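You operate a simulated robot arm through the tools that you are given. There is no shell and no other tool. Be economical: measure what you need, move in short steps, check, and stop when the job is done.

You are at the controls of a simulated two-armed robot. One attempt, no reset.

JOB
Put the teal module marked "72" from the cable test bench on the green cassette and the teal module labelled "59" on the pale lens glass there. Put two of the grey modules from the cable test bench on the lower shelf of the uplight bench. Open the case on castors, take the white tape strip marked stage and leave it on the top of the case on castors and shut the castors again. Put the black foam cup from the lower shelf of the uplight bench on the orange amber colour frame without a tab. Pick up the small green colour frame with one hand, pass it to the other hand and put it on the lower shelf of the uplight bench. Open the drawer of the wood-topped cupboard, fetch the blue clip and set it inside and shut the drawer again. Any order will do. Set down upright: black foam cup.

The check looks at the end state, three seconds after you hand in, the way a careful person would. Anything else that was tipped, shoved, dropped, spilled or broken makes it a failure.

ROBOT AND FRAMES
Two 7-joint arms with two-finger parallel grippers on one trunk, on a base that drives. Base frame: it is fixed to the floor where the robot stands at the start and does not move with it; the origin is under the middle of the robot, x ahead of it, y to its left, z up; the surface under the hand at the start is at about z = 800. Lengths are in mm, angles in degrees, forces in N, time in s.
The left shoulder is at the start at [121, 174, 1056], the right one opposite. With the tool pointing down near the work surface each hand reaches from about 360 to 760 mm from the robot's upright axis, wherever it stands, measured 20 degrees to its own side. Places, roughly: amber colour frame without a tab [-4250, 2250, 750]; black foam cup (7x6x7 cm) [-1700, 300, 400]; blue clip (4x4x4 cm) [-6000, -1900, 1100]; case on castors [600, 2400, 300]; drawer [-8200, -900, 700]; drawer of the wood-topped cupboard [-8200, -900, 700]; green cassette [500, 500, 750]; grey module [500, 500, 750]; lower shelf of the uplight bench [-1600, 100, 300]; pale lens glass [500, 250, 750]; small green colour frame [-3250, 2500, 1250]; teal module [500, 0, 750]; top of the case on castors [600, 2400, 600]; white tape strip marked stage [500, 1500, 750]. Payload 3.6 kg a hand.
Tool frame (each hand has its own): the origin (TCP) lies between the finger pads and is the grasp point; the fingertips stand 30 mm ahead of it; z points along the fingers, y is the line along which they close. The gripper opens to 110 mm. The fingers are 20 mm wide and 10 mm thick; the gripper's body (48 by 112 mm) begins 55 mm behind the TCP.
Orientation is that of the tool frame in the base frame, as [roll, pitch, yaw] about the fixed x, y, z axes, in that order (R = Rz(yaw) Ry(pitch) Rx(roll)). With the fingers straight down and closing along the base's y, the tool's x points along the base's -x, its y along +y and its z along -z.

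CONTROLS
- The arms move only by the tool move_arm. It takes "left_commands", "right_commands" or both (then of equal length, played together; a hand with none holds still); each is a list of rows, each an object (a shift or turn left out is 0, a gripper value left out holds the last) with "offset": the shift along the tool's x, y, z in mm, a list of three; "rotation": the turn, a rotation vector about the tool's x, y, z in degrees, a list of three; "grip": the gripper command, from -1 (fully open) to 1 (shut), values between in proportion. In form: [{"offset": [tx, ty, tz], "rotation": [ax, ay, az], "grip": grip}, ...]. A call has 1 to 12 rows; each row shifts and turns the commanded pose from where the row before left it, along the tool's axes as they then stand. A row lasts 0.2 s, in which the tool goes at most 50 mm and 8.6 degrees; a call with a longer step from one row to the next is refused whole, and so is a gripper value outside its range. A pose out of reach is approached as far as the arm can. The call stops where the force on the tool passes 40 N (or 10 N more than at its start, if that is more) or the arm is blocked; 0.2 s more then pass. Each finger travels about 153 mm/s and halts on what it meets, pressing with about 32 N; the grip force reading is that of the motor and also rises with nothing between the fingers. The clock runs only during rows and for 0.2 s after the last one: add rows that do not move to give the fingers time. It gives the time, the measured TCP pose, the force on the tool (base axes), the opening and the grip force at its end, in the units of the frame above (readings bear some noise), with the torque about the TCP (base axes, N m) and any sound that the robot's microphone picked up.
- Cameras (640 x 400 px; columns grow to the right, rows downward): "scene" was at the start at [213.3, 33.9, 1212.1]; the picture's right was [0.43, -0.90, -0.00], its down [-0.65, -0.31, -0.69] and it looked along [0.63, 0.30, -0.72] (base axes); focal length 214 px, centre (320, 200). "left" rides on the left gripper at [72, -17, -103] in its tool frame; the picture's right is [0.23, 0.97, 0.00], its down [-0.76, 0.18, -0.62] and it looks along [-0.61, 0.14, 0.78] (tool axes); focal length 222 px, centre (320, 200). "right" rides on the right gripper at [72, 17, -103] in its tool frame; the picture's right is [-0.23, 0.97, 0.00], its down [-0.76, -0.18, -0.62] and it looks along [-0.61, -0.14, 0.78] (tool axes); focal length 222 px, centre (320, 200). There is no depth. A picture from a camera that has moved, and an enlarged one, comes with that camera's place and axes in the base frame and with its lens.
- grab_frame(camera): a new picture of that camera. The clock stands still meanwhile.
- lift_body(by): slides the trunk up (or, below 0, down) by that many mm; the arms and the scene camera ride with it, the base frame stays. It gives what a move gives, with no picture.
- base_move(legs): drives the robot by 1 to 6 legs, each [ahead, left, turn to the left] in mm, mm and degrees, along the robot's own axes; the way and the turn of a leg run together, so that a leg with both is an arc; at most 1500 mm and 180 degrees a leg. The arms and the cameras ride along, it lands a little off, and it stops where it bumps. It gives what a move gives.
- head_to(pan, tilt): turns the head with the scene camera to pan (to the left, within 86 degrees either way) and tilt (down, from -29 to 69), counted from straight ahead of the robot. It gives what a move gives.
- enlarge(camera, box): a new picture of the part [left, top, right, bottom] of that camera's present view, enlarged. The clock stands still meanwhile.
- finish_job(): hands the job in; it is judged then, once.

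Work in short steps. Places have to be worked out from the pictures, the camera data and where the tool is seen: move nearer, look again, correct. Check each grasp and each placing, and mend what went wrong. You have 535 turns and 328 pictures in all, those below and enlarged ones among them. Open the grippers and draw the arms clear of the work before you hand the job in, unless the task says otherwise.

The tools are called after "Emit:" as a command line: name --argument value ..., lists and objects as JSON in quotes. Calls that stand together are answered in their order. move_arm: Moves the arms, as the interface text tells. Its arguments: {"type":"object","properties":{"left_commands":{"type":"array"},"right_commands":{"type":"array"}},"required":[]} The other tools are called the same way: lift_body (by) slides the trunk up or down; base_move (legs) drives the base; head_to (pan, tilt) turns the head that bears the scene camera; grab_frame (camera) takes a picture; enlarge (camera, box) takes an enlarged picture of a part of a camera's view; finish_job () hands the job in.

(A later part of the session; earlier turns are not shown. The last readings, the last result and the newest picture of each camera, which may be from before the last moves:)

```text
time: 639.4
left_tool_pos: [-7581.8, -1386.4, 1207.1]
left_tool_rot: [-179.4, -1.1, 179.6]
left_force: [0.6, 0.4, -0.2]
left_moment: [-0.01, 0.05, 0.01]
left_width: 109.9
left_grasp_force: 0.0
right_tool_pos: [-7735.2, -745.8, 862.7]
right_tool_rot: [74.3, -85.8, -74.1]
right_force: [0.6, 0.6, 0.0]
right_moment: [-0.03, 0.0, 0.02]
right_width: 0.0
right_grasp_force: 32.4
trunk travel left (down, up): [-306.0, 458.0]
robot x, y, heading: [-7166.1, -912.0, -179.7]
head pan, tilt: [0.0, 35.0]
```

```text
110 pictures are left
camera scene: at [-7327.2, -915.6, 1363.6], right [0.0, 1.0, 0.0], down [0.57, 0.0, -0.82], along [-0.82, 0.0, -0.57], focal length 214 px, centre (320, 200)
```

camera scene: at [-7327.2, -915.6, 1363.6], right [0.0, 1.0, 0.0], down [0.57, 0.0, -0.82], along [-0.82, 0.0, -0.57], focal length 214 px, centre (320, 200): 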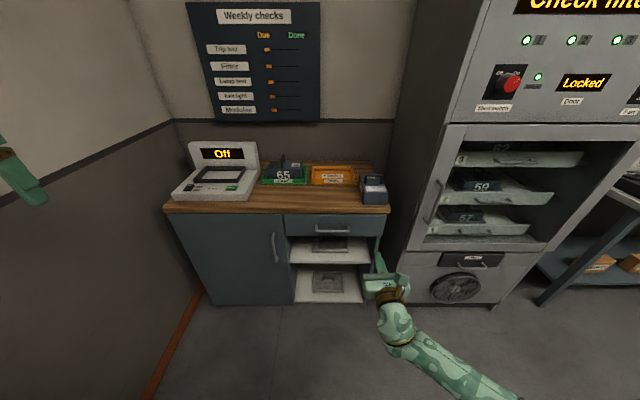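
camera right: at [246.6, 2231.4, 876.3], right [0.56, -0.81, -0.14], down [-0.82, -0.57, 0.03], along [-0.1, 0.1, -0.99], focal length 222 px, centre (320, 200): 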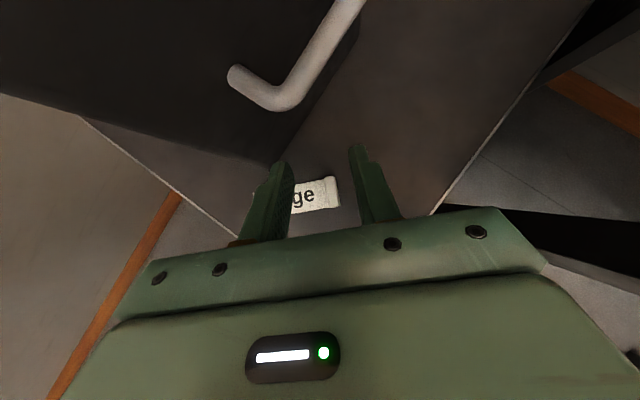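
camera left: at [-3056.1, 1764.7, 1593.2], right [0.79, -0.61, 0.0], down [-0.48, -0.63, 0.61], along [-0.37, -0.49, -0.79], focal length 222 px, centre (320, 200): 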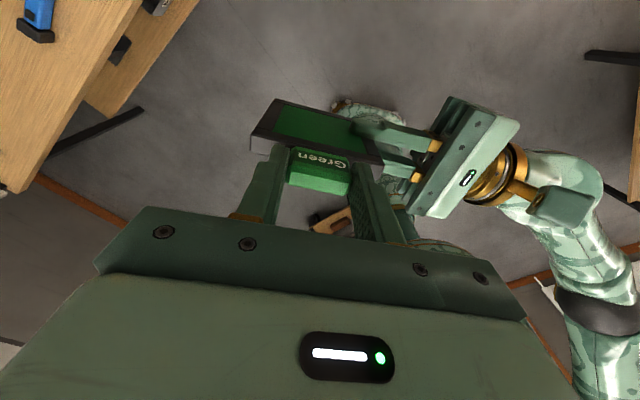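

Handle triangulates to ≈[-7950,-861,760]. I roll the hand −90°, open it, and align in y and z.

Emit:
move_arm --right_commands '[{"rotation": [0, 0, -8.5], "grip": -1}, {"rotation": [0, 0, -8.5]}, {"rotation": [0, 0, -8.5]}, {"rotation": [0, 0, -8.5]}, {"rotation": [0, 0, -8.5]}, {"rotation": [0, 0, -8.5]}, {"rotation": [0, 0, -8.5]}, {"rotation": [0, 0, -8.5]}, {"rotation": [0, 0, -8.5]}, {"rotation": [0, 0, -8.5]}, {"rotation": [0, 0, -5]}]'

Emit:
lift_body --by -100

Emit:
move_arm --right_commands '[{"offset": [30, 0, 0]}, {"offset": [30, 0, 0]}, {}]'

Emit:
base_move --legs '[[0, 50, 0]]'

Emit:
grab_frame --camera "right"

Emit:
grab_frame --camera "scene"

```text
time: 641.8
left_tool_pos: [-7581.8, -1387.5, 1207.1]
left_tool_rot: [-179.5, -1.1, 179.7]
left_force: [0.3, -0.7, 0.3]
left_moment: [0.0, 0.0, 0.01]
left_width: 109.9
left_grasp_force: 0.0
right_tool_pos: [-7734.6, -745.8, 862.7]
right_tool_rot: [88.9, 4.2, -89.7]
right_force: [0.0, 0.2, 0.0]
right_moment: [-0.01, 0.0, 0.01]
right_width: 110.0
right_grasp_force: 0.1
trunk travel left (down, up): [-306.0, 458.0]
robot x, y, heading: [-7161.3, -915.5, -179.6]
head pan, tilt: [0.0, 35.0]
```

```text
time: 643.1
left_tool_pos: [-7581.4, -1387.5, 1108.8]
left_tool_rot: [-179.3, -1.1, 179.7]
left_force: [0.9, -0.1, -0.8]
left_moment: [-0.02, 0.01, -0.02]
left_width: 110.1
left_grasp_force: 0.0
right_tool_pos: [-7734.8, -745.7, 763.7]
right_tool_rot: [88.9, 4.0, -89.8]
right_force: [-0.1, -0.5, 0.8]
right_moment: [0.02, -0.03, -0.05]
right_width: 109.6
right_grasp_force: 0.0
trunk travel left (down, up): [-206.0, 558.0]
robot x, y, heading: [-7166.0, -911.5, -180.1]
head pan, tilt: [0.0, 35.0]
```

```text
time: 643.9
left_tool_pos: [-7582.3, -1387.6, 1106.8]
left_tool_rot: [-179.5, -1.1, 179.7]
left_force: [-0.2, -0.3, -0.4]
left_moment: [0.02, -0.04, -0.02]
left_width: 110.2
left_grasp_force: 0.0
right_tool_pos: [-7733.7, -805.4, 758.4]
right_tool_rot: [88.8, 4.0, -89.8]
right_force: [-0.1, 0.3, -0.8]
right_moment: [0.0, 0.02, 0.01]
right_width: 110.1
right_grasp_force: 0.0
trunk travel left (down, up): [-206.0, 558.0]
robot x, y, heading: [-7163.3, -914.5, -180.0]
head pan, tilt: [0.0, 35.0]
```

```text
time: 644.9
left_tool_pos: [-7582.9, -1439.4, 1105.3]
left_tool_rot: [-179.5, -1.1, 179.6]
left_force: [-0.2, -0.1, -0.3]
left_moment: [0.02, -0.01, 0.0]
left_width: 110.1
left_grasp_force: 0.0
right_tool_pos: [-7731.9, -856.5, 757.4]
right_tool_rot: [88.9, 4.1, -89.7]
right_force: [0.6, -0.5, 0.6]
right_moment: [0.0, 0.03, -0.01]
right_width: 109.8
right_grasp_force: 0.0
trunk travel left (down, up): [-206.0, 558.0]
robot x, y, heading: [-7166.0, -965.0, -179.7]
head pan, tilt: [0.0, 35.0]
```

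```text
109 pictures are left
camera right: at [-7629.5, -931.0, 766.4], right [0.02, 0.16, 0.99], down [0.62, 0.78, -0.13], along [-0.79, 0.61, -0.08], focal length 222 px, centre (320, 200)
```

right: 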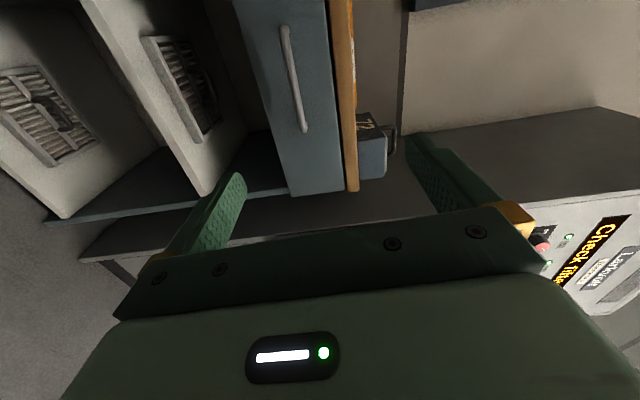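

```text
108 pictures are left
camera scene: at [-7374.5, -968.1, 1260.4], right [0.0, 1.0, 0.0], down [0.57, 0.0, -0.82], along [-0.82, 0.0, -0.57], focal length 214 px, centre (320, 200)
```

scene: 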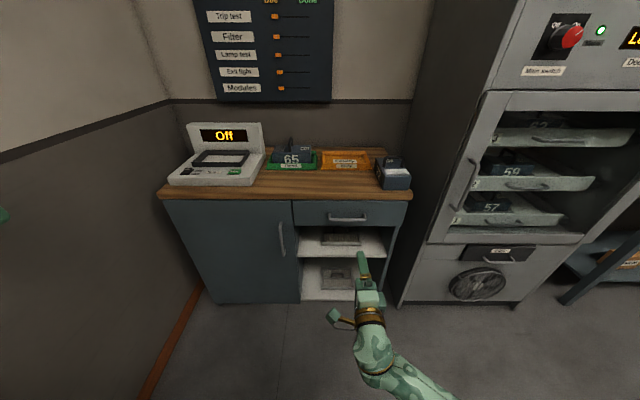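

Handle centre ≈[-8036,-865,723]. Narrow the opening to 50 mm, lower 34 mm, and approach.

Emit:
lift_body --by -34

Emit:
move_arm --right_commands '[{"grip": 0.09}, {}, {}]'

Emit:
base_move --legs '[[235, 9, 0]]'

Emit:
grab_frame --camera "right"

Emit:
enlarge --camera "scene" --box '[260, 160, 440, 320]'

```text
time: 645.6
left_tool_pos: [-7580.7, -1436.5, 1073.4]
left_tool_rot: [-179.6, -1.3, 179.7]
left_force: [-0.3, 0.4, -1.2]
left_moment: [-0.01, 0.01, 0.0]
left_width: 109.9
left_grasp_force: 0.1
right_tool_pos: [-7733.2, -855.9, 725.2]
right_tool_rot: [88.8, 4.1, -89.8]
right_force: [-0.6, 1.1, 0.5]
right_moment: [0.01, -0.01, 0.02]
right_width: 110.0
right_grasp_force: 0.0
trunk travel left (down, up): [-172.0, 592.0]
robot x, y, heading: [-7164.7, -965.8, -179.7]
head pan, tilt: [0.0, 35.0]
```

```text
time: 646.5
left_tool_pos: [-7582.2, -1438.4, 1073.5]
left_tool_rot: [-179.4, -1.1, 179.8]
left_force: [0.0, -0.3, 0.2]
left_moment: [0.01, 0.0, 0.0]
left_width: 110.0
left_grasp_force: 0.1
right_tool_pos: [-7734.6, -855.6, 724.3]
right_tool_rot: [88.9, 4.1, -89.7]
right_force: [0.0, -0.2, -0.3]
right_moment: [0.0, -0.02, -0.03]
right_width: 50.0
right_grasp_force: 0.1
trunk travel left (down, up): [-172.0, 592.0]
robot x, y, heading: [-7162.3, -966.7, -179.7]
head pan, tilt: [0.0, 35.0]
```

```text
time: 648.2
left_tool_pos: [-7818.7, -1447.7, 1072.5]
left_tool_rot: [-179.3, -1.1, 179.6]
left_force: [-1.0, 0.3, -0.5]
left_moment: [0.01, -0.02, 0.0]
left_width: 110.0
left_grasp_force: 0.1
right_tool_pos: [-7969.5, -865.3, 723.8]
right_tool_rot: [88.8, 4.1, -89.8]
right_force: [-1.1, -0.1, 0.5]
right_moment: [-0.01, 0.04, 0.03]
right_width: 50.0
right_grasp_force: 0.2
trunk travel left (down, up): [-172.0, 592.0]
robot x, y, heading: [-7397.9, -975.6, -179.9]
head pan, tilt: [0.0, 35.0]
```

```text
107 pictures are left
camera right: at [-7865.0, -939.2, 731.9], right [0.02, 0.16, 0.99], down [0.62, 0.78, -0.14], along [-0.79, 0.61, -0.08], focal length 222 px, centre (320, 200)
```

right: 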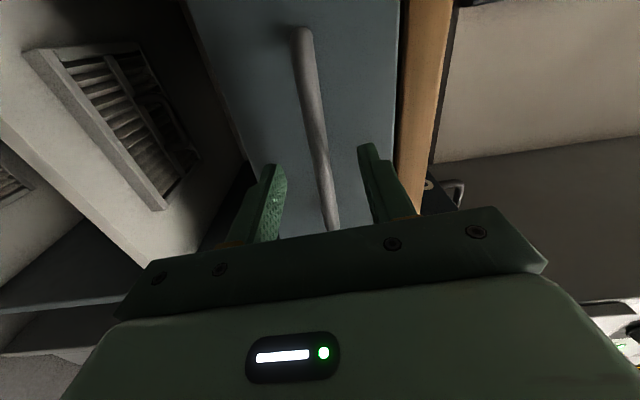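

```text
2.50 times, centred on (350, 240) of scene
camera zoom: at [-7629.3, -976.0, 1224.5], right [0.0, 1.0, 0.0], down [0.57, 0.0, -0.82], along [-0.82, 0.0, -0.57], focal length 536 px, centre (245, 100)
```

zoom: 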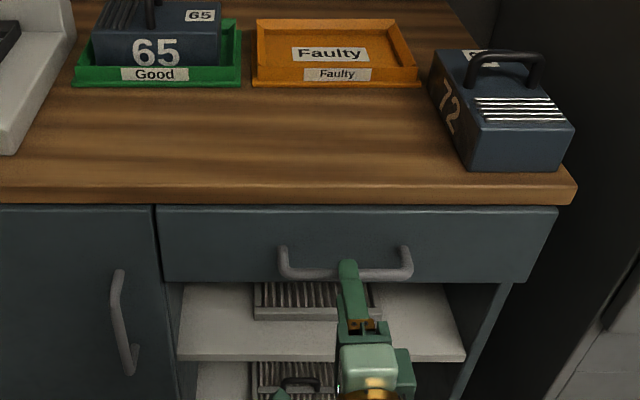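

The bar is already between the fingers. Close on it.

Emit:
move_arm --right_commands '[{"grip": 1}, {}, {}, {}]'

Emit:
grab_frame --camera "right"

```text
time: 649.2
left_tool_pos: [-7817.5, -1446.7, 1072.9]
left_tool_rot: [-179.3, -1.2, 179.6]
left_force: [0.5, 0.3, 0.5]
left_moment: [-0.01, 0.0, 0.01]
left_width: 109.9
left_grasp_force: 0.0
right_tool_pos: [-7968.4, -865.9, 724.5]
right_tool_rot: [88.8, 4.1, -89.8]
right_force: [8.2, 0.2, 2.7]
right_moment: [0.06, 0.08, 0.04]
right_width: 0.0
right_grasp_force: 31.7
trunk travel left (down, up): [-172.0, 592.0]
robot x, y, heading: [-7392.6, -975.5, -179.9]
head pan, tilt: [0.0, 35.0]
```

```text
105 pictures are left
camera right: at [-7863.8, -939.3, 732.7], right [0.02, 0.16, 0.99], down [0.62, 0.78, -0.14], along [-0.79, 0.61, -0.08], focal length 222 px, centre (320, 200)
```

right: 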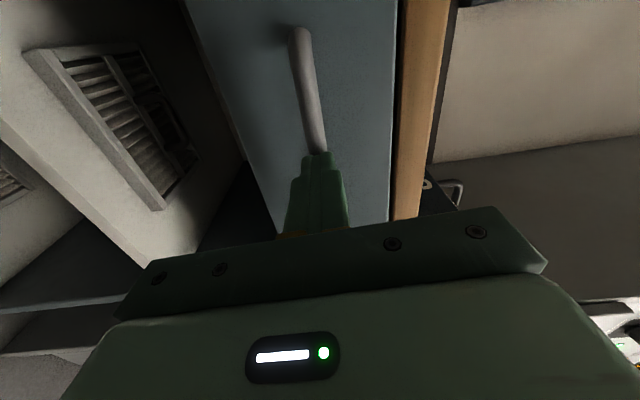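

Closed short of the bar (its just beyond the tips). Reopen, go 28 mm further, close again.

Emit:
move_arm --right_commands '[{"grip": 0.09}, {}, {}]'

Emit:
base_move --legs '[[28, 0, 0]]'

Emit:
move_arm --right_commands '[{"grip": 1}, {}, {}, {}]'

```text
time: 650.0
left_tool_pos: [-7817.3, -1448.4, 1073.0]
left_tool_rot: [-179.4, -1.1, 179.6]
left_force: [0.0, -0.2, 0.2]
left_moment: [0.0, -0.03, 0.03]
left_width: 109.9
left_grasp_force: 0.0
right_tool_pos: [-7969.2, -865.0, 724.7]
right_tool_rot: [88.9, 4.1, -89.8]
right_force: [-0.3, 0.3, 0.3]
right_moment: [-0.01, -0.03, -0.03]
right_width: 50.2
right_grasp_force: 0.3
trunk travel left (down, up): [-172.0, 592.0]
robot x, y, heading: [-7397.4, -974.4, -179.9]
head pan, tilt: [0.0, 35.0]
```

```text
time: 650.8
left_tool_pos: [-7847.4, -1447.9, 1070.9]
left_tool_rot: [-179.4, -1.0, 179.6]
left_force: [0.4, 0.2, -0.7]
left_moment: [-0.02, -0.01, -0.01]
left_width: 110.2
left_grasp_force: 0.0
right_tool_pos: [-7998.7, -866.1, 723.6]
right_tool_rot: [89.0, 4.1, -89.8]
right_force: [-0.8, 0.1, 0.2]
right_moment: [0.03, 0.06, 0.01]
right_width: 50.2
right_grasp_force: 0.1
trunk travel left (down, up): [-172.0, 592.0]
robot x, y, heading: [-7422.4, -972.8, -179.9]
head pan, tilt: [0.0, 35.0]
```

```text
time: 651.8
left_tool_pos: [-7845.3, -1447.3, 1072.7]
left_tool_rot: [-179.5, -1.1, 179.5]
left_force: [-0.1, 0.5, 0.5]
left_moment: [0.0, 0.03, 0.03]
left_width: 110.1
left_grasp_force: 0.0
right_tool_pos: [-7995.6, -865.7, 724.5]
right_tool_rot: [88.8, 4.0, -89.8]
right_force: [0.9, -0.1, 4.6]
right_moment: [-0.96, 0.03, 0.24]
right_width: 13.9
right_grasp_force: 44.6
trunk travel left (down, up): [-172.0, 592.0]
robot x, y, heading: [-7426.9, -973.1, -179.8]
head pan, tilt: [0.0, 35.0]
```

Bar gripped (14 mm). Pull the drawer open in short steps.

Emit:
base_move --legs '[[-50, 0, 0], [-60, 0, 0]]'

Emit:
base_move --legs '[[-60, 0, 0], [-50, 0, 0]]'

Emit:
grab_frame --camera "scene"

```text
time: 653.3
left_tool_pos: [-7733.5, -1448.5, 1074.2]
left_tool_rot: [-179.5, -1.2, 179.8]
left_force: [-0.8, -0.1, -0.1]
left_moment: [-0.01, -0.02, 0.04]
left_width: 109.8
left_grasp_force: 0.1
right_tool_pos: [-7886.0, -865.3, 725.2]
right_tool_rot: [88.8, 4.0, -89.7]
right_force: [1.7, -1.5, 7.5]
right_moment: [-0.95, 0.03, 0.18]
right_width: 13.7
right_grasp_force: 45.1
trunk travel left (down, up): [-172.0, 592.0]
robot x, y, heading: [-7312.9, -976.6, -179.7]
head pan, tilt: [0.0, 35.0]
```

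```text
time: 654.8
left_tool_pos: [-7622.7, -1448.2, 1073.3]
left_tool_rot: [-179.3, -1.2, 179.8]
left_force: [0.5, 1.1, -0.5]
left_moment: [0.01, 0.02, 0.0]
left_width: 110.0
left_grasp_force: 0.1
right_tool_pos: [-7774.6, -865.6, 724.4]
right_tool_rot: [88.8, 4.0, -89.6]
right_force: [1.7, -2.9, 7.3]
right_moment: [-0.99, 0.01, 0.29]
right_width: 13.7
right_grasp_force: 45.2
trunk travel left (down, up): [-172.0, 592.0]
robot x, y, heading: [-7201.6, -971.0, -179.7]
head pan, tilt: [0.0, 35.0]
```

```text
104 pictures are left
camera scene: at [-7434.3, -975.7, 1225.1], right [0.0, 1.0, 0.0], down [0.57, 0.0, -0.82], along [-0.82, 0.0, -0.57], focal length 214 px, centre (320, 200)
```

scene: 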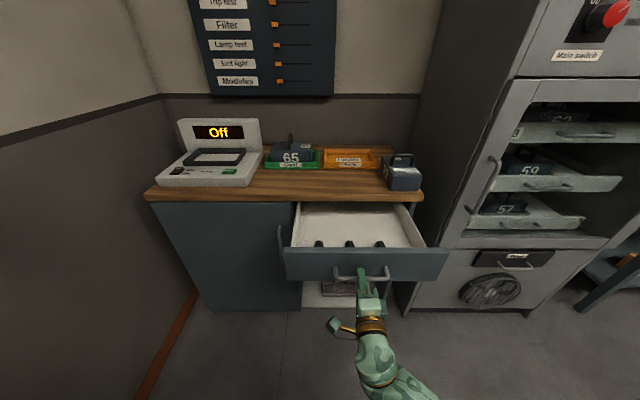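

The drawer is open ~220 mm. Release the handle, back away, and go for the clip: retrace out of this room.

Emit:
move_arm --right_commands '[{"grip": 0.09}, {}, {}]'

Emit:
base_move --legs '[[-200, 0, 0]]'

Emit:
move_arm --right_commands '[{"offset": [0, 35, -30], "grip": 1}, {"offset": [0, 35, -30]}, {"offset": [0, 35, -30]}, {}]'

Emit:
base_move --legs '[[-1000, -100, 0], [0, 0, -30]]'

```text
time: 655.6
left_tool_pos: [-7625.1, -1446.8, 1073.2]
left_tool_rot: [-179.5, -1.1, 179.7]
left_force: [-0.3, 0.0, 1.1]
left_moment: [0.0, 0.0, 0.02]
left_width: 110.1
left_grasp_force: 0.1
right_tool_pos: [-7777.0, -865.1, 722.7]
right_tool_rot: [88.9, 4.0, -89.7]
right_force: [0.5, 0.2, -0.6]
right_moment: [-0.02, 0.0, -0.01]
right_width: 50.1
right_grasp_force: 0.0
trunk travel left (down, up): [-172.0, 592.0]
robot x, y, heading: [-7203.1, -974.6, -179.7]
head pan, tilt: [0.0, 35.0]
```

```text
time: 657.2
left_tool_pos: [-7423.2, -1447.0, 1073.7]
left_tool_rot: [-179.5, -1.2, 179.8]
left_force: [-0.5, -0.3, -0.1]
left_moment: [0.0, 0.03, 0.0]
left_width: 110.0
left_grasp_force: 0.1
right_tool_pos: [-7576.1, -866.3, 724.4]
right_tool_rot: [88.9, 4.0, -89.6]
right_force: [1.2, -0.6, 0.1]
right_moment: [-0.04, -0.04, 0.01]
right_width: 49.8
right_grasp_force: 0.1
trunk travel left (down, up): [-172.0, 592.0]
robot x, y, heading: [-7000.8, -974.8, -179.7]
head pan, tilt: [0.0, 35.0]
```

```text
time: 658.2
left_tool_pos: [-7423.6, -1446.8, 1072.7]
left_tool_rot: [-179.4, -1.1, 179.7]
left_force: [0.0, 0.9, 0.0]
left_moment: [0.06, 0.0, -0.03]
left_width: 110.0
left_grasp_force: 0.1
right_tool_pos: [-7483.8, -873.1, 827.0]
right_tool_rot: [89.1, 4.0, -89.6]
right_force: [0.1, 1.1, 0.1]
right_moment: [-0.02, -0.03, 0.03]
right_width: 0.0
right_grasp_force: 31.7
trunk travel left (down, up): [-172.0, 592.0]
robot x, y, heading: [-7005.4, -973.0, -179.7]
head pan, tilt: [0.0, 35.0]
```

```text
time: 664.9
left_tool_pos: [-6605.6, -1068.4, 1073.1]
left_tool_rot: [-179.4, -1.1, 149.2]
left_force: [-0.4, -0.2, -0.4]
left_moment: [0.01, 0.0, -0.01]
left_width: 110.0
left_grasp_force: 0.0
right_tool_pos: [-6365.7, -541.3, 826.9]
right_tool_rot: [88.9, 4.0, -120.1]
right_force: [0.3, -0.2, 0.1]
right_moment: [-0.05, -0.02, -0.01]
right_width: 0.1
right_grasp_force: 31.9
trunk travel left (down, up): [-172.0, 592.0]
robot x, y, heading: [-6002.7, -874.8, 149.8]
head pan, tilt: [0.0, 35.0]
```

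Aligned as before; shift +55 in y and back through the doorway in two legs.

Emit:
base_move --legs '[[28, -47.5, 0], [-734, -428, 0]]'

Emit:
base_move --legs '[[-734, -428, 0]]'

```text
time: 668.0
left_tool_pos: [-6193.9, -1071.2, 1070.0]
left_tool_rot: [-179.8, -1.1, 154.4]
left_force: [-0.5, 0.1, 0.6]
left_moment: [0.03, 0.01, -0.05]
left_width: 110.1
left_grasp_force: 0.1
right_tool_pos: [-6005.3, -531.3, 834.2]
right_tool_rot: [88.5, 2.7, -114.8]
right_force: [-0.7, -0.8, -0.1]
right_moment: [0.02, 0.0, -0.01]
right_width: 0.0
right_grasp_force: 32.1
trunk travel left (down, up): [-172.0, 592.0]
robot x, y, heading: [-5608.3, -817.1, 154.8]
head pan, tilt: [0.0, 35.0]
stopped in leg 2: the robot was blocked; the commanded pose is now the measured one
```

```text
time: 668.9
left_tool_pos: [-6188.1, -1072.6, 1072.5]
left_tool_rot: [-179.8, -1.1, 154.7]
left_force: [0.2, -0.9, 1.1]
left_moment: [0.01, 0.0, 0.01]
left_width: 109.9
left_grasp_force: 0.1
right_tool_pos: [-6004.4, -532.5, 836.9]
right_tool_rot: [88.2, 2.3, -114.5]
right_force: [-0.2, 0.2, -0.6]
right_moment: [0.01, 0.01, 0.02]
right_width: 0.0
right_grasp_force: 31.9
trunk travel left (down, up): [-172.0, 592.0]
robot x, y, heading: [-5607.1, -819.3, 155.2]
head pan, tilt: [0.0, 35.0]
stopped in leg 1: the robot was blocked; the commanded pose is now the measured one
```

Blocked — probably the right elbow against the right jamb. I look to the right.

Emit:
base_move --legs '[[60, 35, 0]]'

Emit:
head_to --pan -86 --tilt 25

Emit:
grab_frame --camera "scene"

```text
time: 669.9
left_tool_pos: [-6256.1, -1074.4, 1072.1]
left_tool_rot: [-179.6, -1.0, 154.7]
left_force: [-0.6, -0.8, 0.1]
left_moment: [-0.01, -0.02, 0.0]
left_width: 110.2
left_grasp_force: 0.0
right_tool_pos: [-6071.7, -535.5, 835.1]
right_tool_rot: [88.3, 2.5, -114.5]
right_force: [0.0, -1.4, -0.6]
right_moment: [-0.01, 0.03, -0.02]
right_width: 0.1
right_grasp_force: 32.2
trunk travel left (down, up): [-172.0, 592.0]
robot x, y, heading: [-5679.2, -821.5, 155.1]
head pan, tilt: [0.0, 35.0]
```

```text
time: 671.5
left_tool_pos: [-6255.1, -1073.1, 1072.2]
left_tool_rot: [-179.4, -1.1, 154.7]
left_force: [1.2, -0.1, -0.3]
left_moment: [-0.02, 0.0, -0.02]
left_width: 110.1
left_grasp_force: 0.1
right_tool_pos: [-6071.1, -535.8, 836.8]
right_tool_rot: [88.1, 2.4, -114.5]
right_force: [1.0, 0.3, 0.3]
right_moment: [0.0, -0.02, 0.01]
right_width: 0.0
right_grasp_force: 31.5
trunk travel left (down, up): [-172.0, 592.0]
robot x, y, heading: [-5676.7, -825.9, 155.0]
head pan, tilt: [-85.9, 25.0]
```

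```text
103 pictures are left
camera scene: at [-5774.0, -677.1, 1240.6], right [0.93, -0.36, 0.0], down [-0.15, -0.4, -0.91], along [0.32, 0.85, -0.42], focal length 214 px, centre (320, 200)
```

scene: 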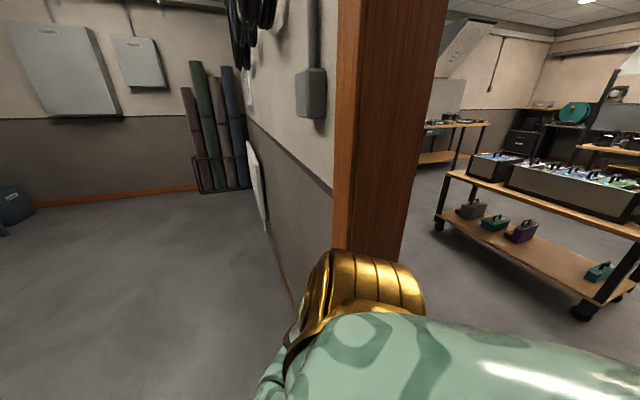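

I extend the right arm forward (bringing its elbow in), turn to heading 165° and centre at y≈-765.

Emit:
move_arm --right_commands '[{"offset": [0, 0, 42]}, {"offset": [0, 0, 42]}, {"offset": [0, 0, 42]}, {"offset": [0, 0, 42]}, {}]'

Emit:
base_move --legs '[[0, 0, 10], [15, -58, 0]]'

Emit:
head_to --pan -70 --tilt 45

Emit:
grab_frame --camera "scene"

```text
time: 672.7
left_tool_pos: [-6254.9, -1074.8, 1074.0]
left_tool_rot: [-179.4, -1.2, 154.7]
left_force: [-0.3, -0.2, -0.3]
left_moment: [0.0, 0.0, -0.01]
left_width: 109.9
left_grasp_force: 0.2
right_tool_pos: [-6224.4, -465.7, 841.6]
right_tool_rot: [88.2, 2.3, -114.5]
right_force: [0.1, 0.1, -0.4]
right_moment: [0.0, -0.02, 0.0]
right_width: 0.0
right_grasp_force: 32.8
trunk travel left (down, up): [-172.0, 592.0]
robot x, y, heading: [-5673.9, -826.0, 154.9]
head pan, tilt: [-85.9, 25.0]
```

```text
time: 674.3
left_tool_pos: [-6204.2, -1108.4, 1072.2]
left_tool_rot: [-179.5, -1.1, 164.7]
left_force: [-0.2, 0.2, -0.3]
left_moment: [-0.04, -0.01, 0.01]
left_width: 109.9
left_grasp_force: 0.1
right_tool_pos: [-6276.2, -505.4, 840.5]
right_tool_rot: [88.2, 2.2, -104.5]
right_force: [0.3, -0.5, 0.3]
right_moment: [0.0, -0.02, -0.01]
right_width: 0.0
right_grasp_force: 32.0
trunk travel left (down, up): [-172.0, 592.0]
robot x, y, heading: [-5675.4, -760.0, 165.0]
head pan, tilt: [-85.9, 25.0]
```

```text
time: 675.2
left_tool_pos: [-6203.2, -1110.1, 1074.0]
left_tool_rot: [-179.6, -1.1, 164.8]
left_force: [0.3, 0.7, 0.6]
left_moment: [0.01, 0.03, 0.0]
left_width: 109.9
left_grasp_force: 0.0
right_tool_pos: [-6276.8, -505.4, 840.5]
right_tool_rot: [88.2, 2.3, -104.4]
right_force: [-0.2, 0.8, -0.2]
right_moment: [0.03, -0.02, -0.01]
right_width: 0.0
right_grasp_force: 32.2
trunk travel left (down, up): [-172.0, 592.0]
robot x, y, heading: [-5672.5, -763.0, 164.9]
head pan, tilt: [-70.0, 45.0]
```

```text
102 pictures are left
camera scene: at [-5821.7, -644.9, 1210.0], right [1.0, 0.09, 0.0], down [0.06, -0.7, -0.71], along [-0.06, 0.7, -0.71], focal length 214 px, centre (320, 200)
```

scene: 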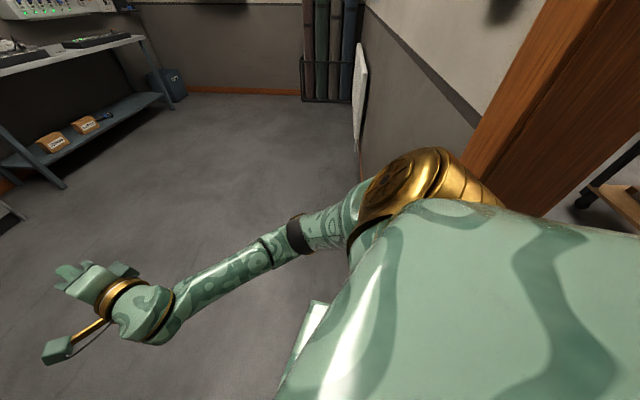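

The right arm is now slim. Back through the door.

Emit:
base_move --legs '[[-386, -103, 0]]'

Emit:
base_move --legs '[[-580, -155, 0]]'

```text
time: 677.0
left_tool_pos: [-5955.9, -1140.7, 1067.2]
left_tool_rot: [-179.9, 0.1, 166.6]
left_force: [1.0, -0.1, 0.5]
left_moment: [0.08, 0.09, 0.01]
left_width: 110.1
left_grasp_force: 0.1
right_tool_pos: [-6048.3, -542.4, 845.3]
right_tool_rot: [87.9, 2.4, -102.6]
right_force: [2.8, 1.9, -1.5]
right_moment: [0.0, 0.01, 0.24]
right_width: 0.0
right_grasp_force: 32.7
trunk travel left (down, up): [-172.0, 592.0]
robot x, y, heading: [-5437.6, -771.7, 166.8]
head pan, tilt: [-70.0, 45.0]
stopped in leg 1: the robot was blocked; the commanded pose is now the measured one
```

```text
time: 677.7
left_tool_pos: [-5853.9, -1174.7, 1036.2]
left_tool_rot: [-177.9, 7.6, 170.2]
left_force: [-1.1, -0.3, -1.5]
left_moment: [0.0, -0.08, 0.01]
left_width: 110.0
left_grasp_force: 0.1
right_tool_pos: [-5987.6, -583.9, 894.8]
right_tool_rot: [83.4, -0.3, -98.3]
right_force: [-0.3, 0.3, -1.0]
right_moment: [0.05, 0.04, 0.01]
right_width: 0.0
right_grasp_force: 31.8
trunk travel left (down, up): [-172.0, 592.0]
robot x, y, heading: [-5429.3, -748.7, 170.8]
head pan, tilt: [-70.0, 45.0]
stopped in leg 1: the robot was blocked; the commanded pose is now the measured one
```

Blocked and the robot tilted slightly. I stop, move forward a bit and look to the right side at floor level.

Emit:
base_move --legs '[[80, 0, 0]]'

Emit:
head_to --pan -86 --tilt 45

Emit:
grab_frame --camera "scene"

```text
time: 678.4
left_tool_pos: [-5782.5, -1189.7, 1054.6]
left_tool_rot: [-176.3, 3.7, 175.3]
left_force: [-0.2, -0.5, 0.2]
left_moment: [0.0, -0.02, 0.0]
left_width: 109.8
left_grasp_force: 0.0
right_tool_pos: [-5963.8, -614.1, 919.4]
right_tool_rot: [80.8, -2.6, -93.3]
right_force: [-0.1, -0.6, -1.1]
right_moment: [-0.01, 0.03, 0.01]
right_width: 0.1
right_grasp_force: 32.3
trunk travel left (down, up): [-172.0, 592.0]
robot x, y, heading: [-5435.3, -733.5, 175.4]
head pan, tilt: [-70.0, 45.0]
stopped in leg 1: the robot was blocked; the commanded pose is now the measured one
```

```text
time: 679.2
left_tool_pos: [-5787.0, -1189.9, 1051.7]
left_tool_rot: [-176.7, 4.1, 175.3]
left_force: [-0.6, 0.4, 0.6]
left_moment: [0.04, -0.01, 0.04]
left_width: 110.1
left_grasp_force: 0.0
right_tool_pos: [-5967.6, -612.7, 916.8]
right_tool_rot: [81.2, -2.4, -93.5]
right_force: [-0.2, -0.4, -0.4]
right_moment: [-0.01, -0.03, 0.0]
right_width: 0.3
right_grasp_force: 31.9
trunk travel left (down, up): [-172.0, 592.0]
robot x, y, heading: [-5440.6, -734.6, 174.9]
head pan, tilt: [-85.9, 45.0]
```

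```text
101 pictures are left
camera scene: at [-5583.7, -648.5, 1209.6], right [1.0, -0.01, 0.01], down [0.0, -0.7, -0.71], along [0.01, 0.71, -0.7], focal length 214 px, centre (320, 200)
```

scene: 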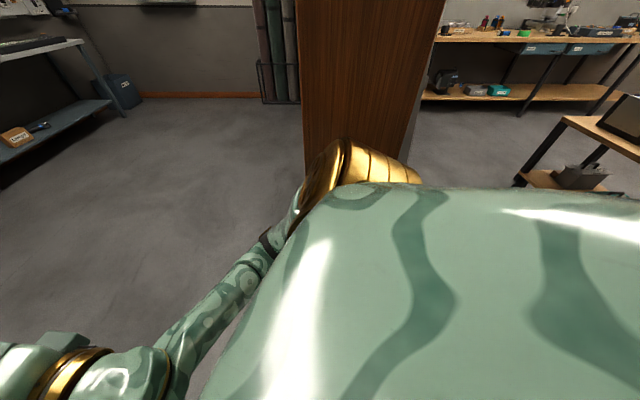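

The right shoulder dome is against the right jamb. I move left, go back into the room a little, then adopt the posture that passed before (heading 150°, hand yawed right and tucked).

Emit:
base_move --legs '[[0, 60, 0]]'

Emit:
base_move --legs '[[300, 0, 0]]'

```text
time: 680.2
left_tool_pos: [-5787.5, -1243.5, 1057.7]
left_tool_rot: [-176.5, 3.8, 175.0]
left_force: [0.7, -0.6, 0.7]
left_moment: [0.03, 0.0, 0.02]
left_width: 109.9
left_grasp_force: 0.1
right_tool_pos: [-5968.0, -665.5, 918.2]
right_tool_rot: [80.9, -2.4, -93.7]
right_force: [0.0, -0.8, -0.1]
right_moment: [-0.02, -0.01, -0.04]
right_width: 0.0
right_grasp_force: 32.0
trunk travel left (down, up): [-172.0, 592.0]
robot x, y, heading: [-5441.1, -796.7, 175.4]
head pan, tilt: [-85.9, 45.0]
```

```text
time: 682.2
left_tool_pos: [-6088.9, -1216.9, 1056.7]
left_tool_rot: [-176.2, 3.7, 175.2]
left_force: [0.5, 0.1, 0.0]
left_moment: [0.02, -0.01, -0.01]
left_width: 110.1
left_grasp_force: 0.0
right_tool_pos: [-6267.7, -639.0, 918.5]
right_tool_rot: [80.9, -2.6, -93.7]
right_force: [-0.9, 0.8, 0.3]
right_moment: [0.02, 0.01, 0.01]
right_width: 0.0
right_grasp_force: 32.4
trunk travel left (down, up): [-172.0, 592.0]
robot x, y, heading: [-5740.0, -768.7, 175.2]
head pan, tilt: [-85.9, 45.0]
```

Now yaw the right hand 46° to the right and retract a little; then take heading 150° at y≈-825.

Emit:
move_arm --right_commands '[{"rotation": [0, -7.7, 0]}, {"rotation": [0, -7.7, 0]}, {"rotation": [0, -7.7, 0]}, {"rotation": [0, -7.7, 0]}, {"rotation": [0, -7.7, 0]}, {"rotation": [0, -7.7, 0]}, {}]'

Emit:
base_move --legs '[[0, 0, -25.2], [-28, 48, 0]]'

Emit:
head_to --pan -60 --tilt 50

Emit:
grab_frame --camera "scene"

```text
time: 683.8
left_tool_pos: [-6087.8, -1216.1, 1058.1]
left_tool_rot: [-176.2, 3.8, 175.3]
left_force: [0.4, -0.1, -0.1]
left_moment: [0.02, -0.01, 0.0]
left_width: 110.2
left_grasp_force: 0.0
right_tool_pos: [-6268.4, -638.4, 917.5]
right_tool_rot: [85.5, -8.3, -139.8]
right_force: [-0.6, 0.8, 0.1]
right_moment: [0.01, -0.03, -0.01]
right_width: 0.0
right_grasp_force: 32.0
trunk travel left (down, up): [-172.0, 592.0]
robot x, y, heading: [-5743.0, -766.0, 174.9]
head pan, tilt: [-85.9, 45.0]
```

```text
time: 686.0
left_tool_pos: [-6246.0, -1084.2, 1057.7]
left_tool_rot: [-176.2, 3.9, 150.0]
left_force: [-0.3, -0.7, -0.8]
left_moment: [0.05, -0.02, 0.0]
left_width: 110.0
left_grasp_force: 0.0
right_tool_pos: [-6162.6, -483.9, 919.5]
right_tool_rot: [85.4, -8.3, -164.7]
right_force: [0.1, -0.2, 0.5]
right_moment: [0.0, -0.01, -0.03]
right_width: 0.0
right_grasp_force: 32.0
trunk travel left (down, up): [-172.0, 592.0]
robot x, y, heading: [-5738.0, -821.9, 149.8]
head pan, tilt: [-85.9, 45.0]
```

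```text
time: 687.0
left_tool_pos: [-6246.2, -1084.8, 1057.7]
left_tool_rot: [-176.1, 3.8, 150.1]
left_force: [0.2, 0.1, 0.7]
left_moment: [0.01, 0.01, 0.0]
left_width: 110.0
left_grasp_force: 0.0
right_tool_pos: [-6162.4, -482.4, 918.4]
right_tool_rot: [85.6, -8.4, -164.9]
right_force: [0.6, 0.7, 0.7]
right_moment: [0.01, 0.03, 0.0]
right_width: 0.0
right_grasp_force: 32.2
trunk travel left (down, up): [-172.0, 592.0]
robot x, y, heading: [-5739.9, -821.2, 149.9]
head pan, tilt: [-60.0, 50.0]
```

```text
100 pictures are left
camera scene: at [-5865.1, -676.3, 1203.1], right [1.0, 0.0, 0.0], down [0.0, -0.77, -0.64], along [0.0, 0.64, -0.77], focal length 214 px, centre (320, 200)
```

scene: 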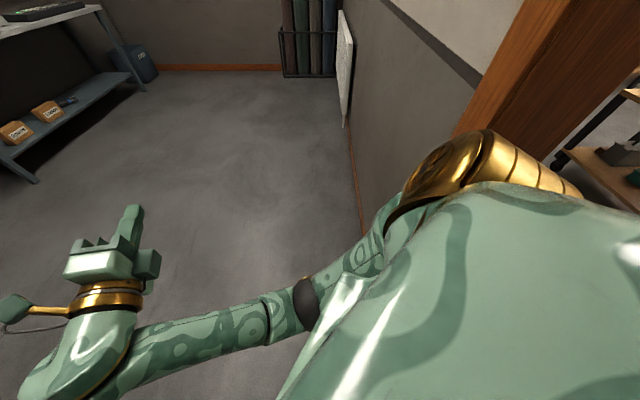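

Clearances ~80 mm each side. Back through, in two legs.

Emit:
base_move --legs '[[-390, -226, 0]]'

Emit:
base_move --legs '[[-520, -301, 0]]'

```text
time: 689.7
left_tool_pos: [-5794.5, -1082.6, 1058.0]
left_tool_rot: [-176.1, 3.7, 150.0]
left_force: [-0.1, 0.2, 1.1]
left_moment: [-0.02, 0.05, 0.01]
left_width: 109.9
left_grasp_force: 0.1
right_tool_pos: [-5710.4, -483.0, 919.1]
right_tool_rot: [85.5, -8.5, -164.8]
right_force: [0.6, 0.6, -1.0]
right_moment: [0.0, -0.02, 0.01]
right_width: 0.2
right_grasp_force: 31.9
trunk travel left (down, up): [-172.0, 592.0]
robot x, y, heading: [-5288.7, -823.7, 150.0]
head pan, tilt: [-60.0, 50.0]
```

```text
time: 693.0
left_tool_pos: [-5195.4, -1081.4, 1058.3]
left_tool_rot: [-176.1, 3.8, 150.1]
left_force: [0.3, 0.3, 0.2]
left_moment: [0.02, 0.02, 0.03]
left_width: 110.0
left_grasp_force: 0.1
right_tool_pos: [-5113.7, -481.1, 918.6]
right_tool_rot: [85.5, -8.4, -164.8]
right_force: [1.0, -0.7, -0.3]
right_moment: [0.01, 0.01, 0.0]
right_width: 0.1
right_grasp_force: 32.2
trunk travel left (down, up): [-172.0, 592.0]
robot x, y, heading: [-4692.1, -823.4, 150.1]
head pan, tilt: [-60.0, 50.0]
```

Out again. Now go along the south side toward the south doorway (centre ≈x -3290) and turn to face it.

Emit:
base_move --legs '[[-90, 156, 0], [-1190, -687, 0], [0, 0, 90]]'

Emit:
head_to --pan 25 --tilt 15

Emit:
grab_frame --camera "scene"

```text
time: 704.8
left_tool_pos: [-3062.2, -1507.7, 1058.3]
left_tool_rot: [-176.1, 3.8, -120.5]
left_force: [-0.2, 1.0, 0.1]
left_moment: [0.0, 0.03, -0.02]
left_width: 109.8
left_grasp_force: 0.0
right_tool_pos: [-3660.9, -1418.1, 919.2]
right_tool_rot: [85.6, -8.4, -75.5]
right_force: [0.5, 1.0, -0.2]
right_moment: [-0.02, 0.01, 0.0]
right_width: 0.1
right_grasp_force: 32.8
trunk travel left (down, up): [-172.0, 592.0]
robot x, y, heading: [-3320.3, -998.8, -120.7]
head pan, tilt: [-60.0, 50.0]
```

```text
time: 706.4
left_tool_pos: [-3061.9, -1507.1, 1057.2]
left_tool_rot: [-175.9, 3.8, -120.7]
left_force: [0.6, 0.0, -0.9]
left_moment: [0.0, 0.03, -0.01]
left_width: 110.1
left_grasp_force: 0.1
right_tool_pos: [-3660.9, -1418.3, 918.6]
right_tool_rot: [85.5, -8.4, -75.5]
right_force: [0.1, 0.8, 0.5]
right_moment: [-0.02, -0.03, -0.02]
right_width: 0.3
right_grasp_force: 31.7
trunk travel left (down, up): [-172.0, 592.0]
robot x, y, heading: [-3319.0, -999.9, -120.7]
head pan, tilt: [25.0, 15.0]
```

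```text
99 pictures are left
camera scene: at [-3398.6, -1216.4, 1256.7], right [-1.0, 0.1, 0.0], down [0.03, 0.26, -0.97], along [-0.09, -0.96, -0.26], focal length 214 px, centre (320, 200)
```

scene: 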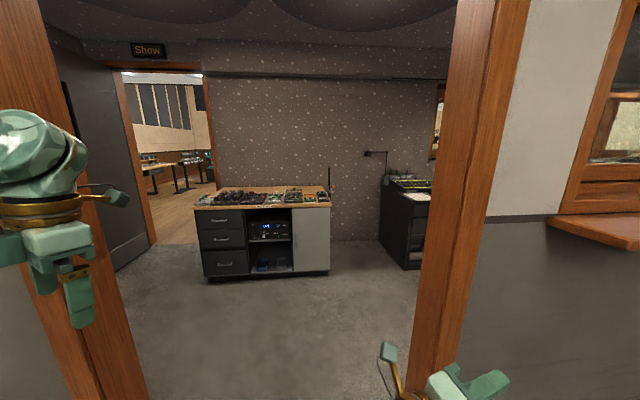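

This room holds another desk area; the clip should be to the west inside it. The doorway spans x≈-3850…-2880; I centre at x≈-3395 and drive through.

Emit:
base_move --legs '[[39, -65, 0], [430, 255, 0]]'

Emit:
grab_frame --camera "scene"

```text
time: 710.0
left_tool_pos: [-3131.6, -2006.0, 1058.2]
left_tool_rot: [-176.1, 3.8, -120.3]
left_force: [-0.3, 0.1, -0.4]
left_moment: [0.05, 0.01, 0.02]
left_width: 110.1
left_grasp_force: 0.1
right_tool_pos: [-3731.5, -1919.9, 918.5]
right_tool_rot: [85.5, -8.2, -75.2]
right_force: [-0.3, 0.9, -0.1]
right_moment: [0.01, 0.02, 0.02]
right_width: 0.2
right_grasp_force: 31.8
trunk travel left (down, up): [-172.0, 592.0]
robot x, y, heading: [-3390.8, -1500.0, -120.4]
head pan, tilt: [25.0, 15.0]
```

```text
98 pictures are left
camera scene: at [-3470.2, -1717.3, 1256.6], right [-1.0, 0.09, 0.0], down [0.02, 0.26, -0.97], along [-0.09, -0.96, -0.26], focal length 214 px, centre (320, 200)
```

scene: 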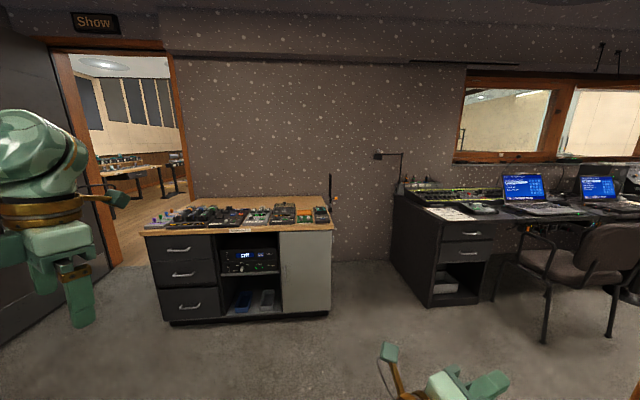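

Continue 550 mm in and look west.

Emit:
base_move --legs '[[474, 281, 0]]'

Emit:
head_to --pan -50 --tilt 12

Emit:
grab_frame --camera "scene"

```text
time: 713.2
left_tool_pos: [-3127.5, -2560.8, 1057.8]
left_tool_rot: [-176.1, 3.8, -120.0]
left_force: [1.1, 0.0, -0.1]
left_moment: [0.01, 0.0, 0.01]
left_width: 110.0
left_grasp_force: 0.2
right_tool_pos: [-3728.3, -2476.9, 917.7]
right_tool_rot: [85.5, -8.4, -75.0]
right_force: [-0.6, -0.6, 0.5]
right_moment: [0.0, 0.01, 0.02]
right_width: 0.0
right_grasp_force: 32.2
trunk travel left (down, up): [-172.0, 592.0]
robot x, y, heading: [-3388.3, -2053.2, -120.2]
head pan, tilt: [25.0, 15.0]
```

```text
time: 714.7
left_tool_pos: [-3128.9, -2562.5, 1057.7]
left_tool_rot: [-176.0, 3.7, -120.0]
left_force: [-0.7, 1.0, -1.0]
left_moment: [0.05, -0.02, 0.03]
left_width: 109.9
left_grasp_force: 0.0
right_tool_pos: [-3729.9, -2476.3, 918.4]
right_tool_rot: [85.5, -8.4, -75.1]
right_force: [-0.1, 0.1, -0.4]
right_moment: [0.03, 0.02, -0.01]
right_width: 0.0
right_grasp_force: 32.0
trunk travel left (down, up): [-172.0, 592.0]
robot x, y, heading: [-3384.4, -2054.8, -120.1]
head pan, tilt: [-50.0, 12.0]
```

```text
97 pictures are left
camera scene: at [-3550.7, -2195.3, 1261.7], right [-0.17, 0.99, 0.0], down [0.2, 0.04, -0.98], along [-0.96, -0.17, -0.21], focal length 214 px, centre (320, 200)
```

scene: 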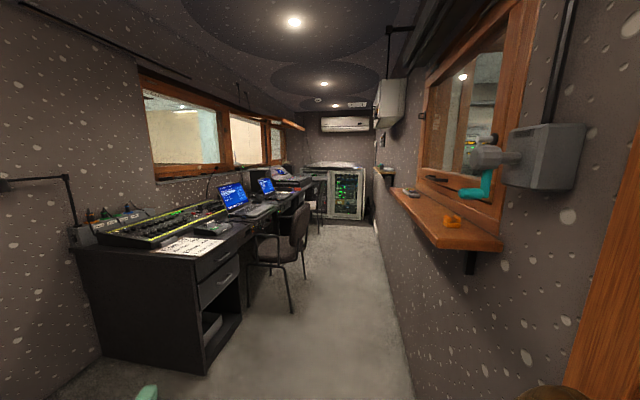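

A small wall shelf is visible further along the north wall near x≈-6100. I enlarge it.

Emit:
enlarge --camera "scene" --box '[360, 140, 460, 220]'

Emit:
enlarge --camera "scene" --box '[200, 150, 400, 330]'

```text
5.00 times, centred on (410, 180) of scene
camera zoom: at [-3550.7, -2195.3, 1261.7], right [-0.17, 0.99, 0.0], down [0.2, 0.04, -0.98], along [-0.96, -0.17, -0.21], focal length 1072 px, centre (-130, 300)
```

zoom: 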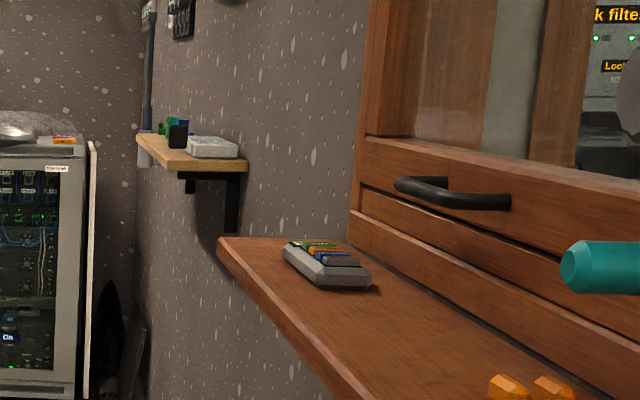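

```text
2.22 times, centred on (300, 240) of scene
camera zoom: at [-3550.7, -2195.3, 1261.7], right [-0.17, 0.99, 0.0], down [0.2, 0.04, -0.98], along [-0.96, -0.17, -0.21], focal length 477 px, centre (364, 111)
```

zoom: 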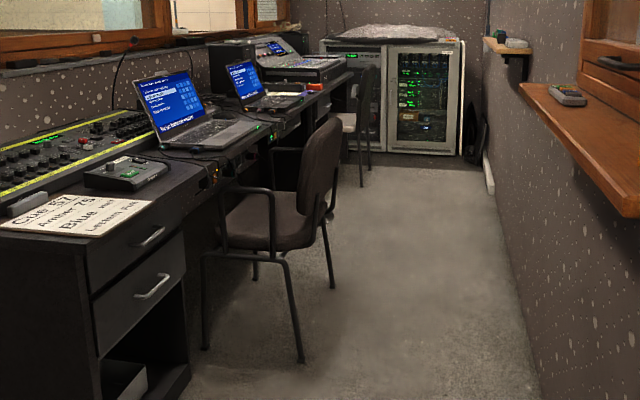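

The shelf with the clip is at x≈-5800…-6250, z≈1080. I lower the trunk fully so the shoulders pass beneath the hatch sill, move to y≈-2255 and face west.

Emit:
lift_body --by -165

Emit:
base_move --legs '[[173, 100, 0], [0, 0, -59.8]]'

Emit:
head_to --pan 0 --tilt 15

Emit:
grab_frame --camera "scene"

```text
time: 716.5
left_tool_pos: [-3141.9, -2585.5, 879.6]
left_tool_rot: [-175.9, 8.7, -120.1]
left_force: [-0.1, -0.3, 0.6]
left_moment: [0.02, 0.02, 0.04]
left_width: 110.2
left_grasp_force: 0.1
right_tool_pos: [-3727.6, -2475.6, 753.5]
right_tool_rot: [85.5, -8.4, -74.9]
right_force: [-0.3, 0.6, -0.1]
right_moment: [-0.04, -0.01, -0.04]
right_width: 0.2
right_grasp_force: 31.7
trunk travel left (down, up): [-7.0, 757.0]
robot x, y, heading: [-3387.7, -2050.8, -120.4]
head pan, tilt: [-50.0, 12.0]
```

```text
time: 720.8
left_tool_pos: [-3726.5, -2729.7, 878.7]
left_tool_rot: [-175.8, 8.9, 179.8]
left_force: [-0.4, 0.6, -0.4]
left_moment: [0.0, 0.01, 0.0]
left_width: 110.1
left_grasp_force: 0.0
right_tool_pos: [-3922.9, -2168.5, 752.9]
right_tool_rot: [85.6, -8.5, -135.1]
right_force: [0.3, 0.9, -0.6]
right_moment: [-0.04, -0.01, 0.01]
right_width: 0.0
right_grasp_force: 32.2
trunk travel left (down, up): [-7.0, 757.0]
robot x, y, heading: [-3384.2, -2253.3, 179.7]
head pan, tilt: [-50.0, 12.0]
```

```text
time: 722.0
left_tool_pos: [-3725.4, -2730.2, 879.2]
left_tool_rot: [-175.9, 8.9, 179.8]
left_force: [-0.5, 0.2, 0.3]
left_moment: [-0.01, 0.01, -0.01]
left_width: 109.9
left_grasp_force: 0.1
right_tool_pos: [-3923.7, -2167.9, 754.2]
right_tool_rot: [85.4, -8.4, -135.2]
right_force: [0.3, 0.1, 0.4]
right_moment: [0.0, 0.03, -0.02]
right_width: 0.2
right_grasp_force: 32.7
trunk travel left (down, up): [-7.0, 757.0]
robot x, y, heading: [-3385.5, -2254.2, 179.9]
head pan, tilt: [0.0, 15.0]
```

```text
94 pictures are left
camera scene: at [-3727.2, -2253.6, 1079.4], right [0.0, 1.0, 0.0], down [0.26, 0.0, -0.97], along [-0.97, 0.0, -0.26], focal length 214 px, centre (320, 200)
```

scene: 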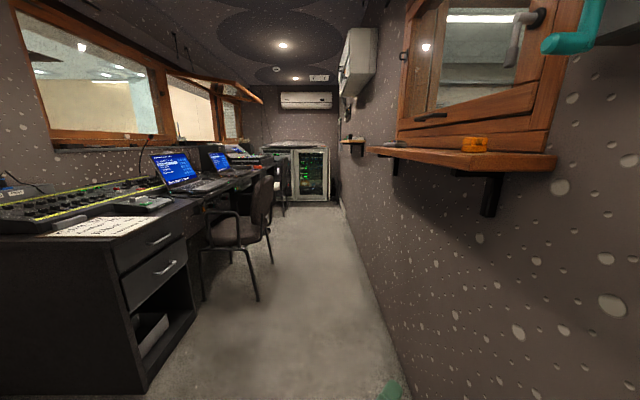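

I shift 36 mm left for sill clearance, raise the left hand a little, and advance in stages.

Emit:
move_arm --left_commands '[{"offset": [0, 0, -30]}, {"offset": [0, 0, -30]}, {}]'

Emit:
base_move --legs '[[0, 36, 0], [700, 0, 0]]'

Emit:
grab_frame --camera "scene"

```text
time: 722.8
left_tool_pos: [-3731.6, -2741.1, 883.5]
left_tool_rot: [-175.9, 8.9, 179.9]
left_force: [0.1, 0.0, 0.0]
left_moment: [-0.03, 0.0, 0.03]
left_width: 110.0
left_grasp_force: 0.1
left hand out of reach, approached as far as the arm can: row 1, 2
right_tool_pos: [-3924.2, -2167.3, 753.0]
right_tool_rot: [85.4, -8.4, -135.1]
right_force: [0.4, 0.0, -0.3]
right_moment: [-0.01, 0.0, 0.0]
right_width: 0.1
right_grasp_force: 31.6
trunk travel left (down, up): [-7.0, 757.0]
robot x, y, heading: [-3383.4, -2252.1, 179.9]
head pan, tilt: [0.0, 15.0]
```

```text
time: 727.1
left_tool_pos: [-4434.0, -2773.1, 883.8]
left_tool_rot: [-175.8, 8.7, 179.8]
left_force: [0.6, -0.5, -0.4]
left_moment: [0.03, 0.02, -0.01]
left_width: 109.8
left_grasp_force: 0.1
right_tool_pos: [-4625.8, -2200.2, 752.9]
right_tool_rot: [85.5, -8.4, -135.3]
right_force: [0.0, -0.2, -0.1]
right_moment: [0.01, 0.0, 0.0]
right_width: 0.1
right_grasp_force: 32.0
trunk travel left (down, up): [-7.0, 757.0]
robot x, y, heading: [-4092.8, -2284.6, 179.6]
head pan, tilt: [0.0, 15.0]
```

```text
93 pictures are left
camera scene: at [-4428.7, -2286.5, 1079.3], right [0.0, 1.0, 0.0], down [0.26, 0.0, -0.97], along [-0.97, 0.0, -0.26], focal length 214 px, centre (320, 200)
```

scene: 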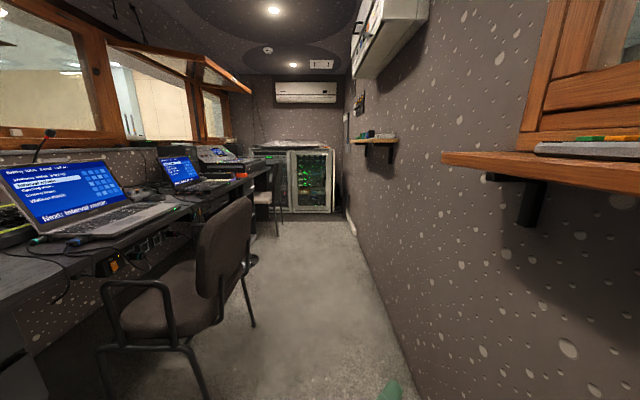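

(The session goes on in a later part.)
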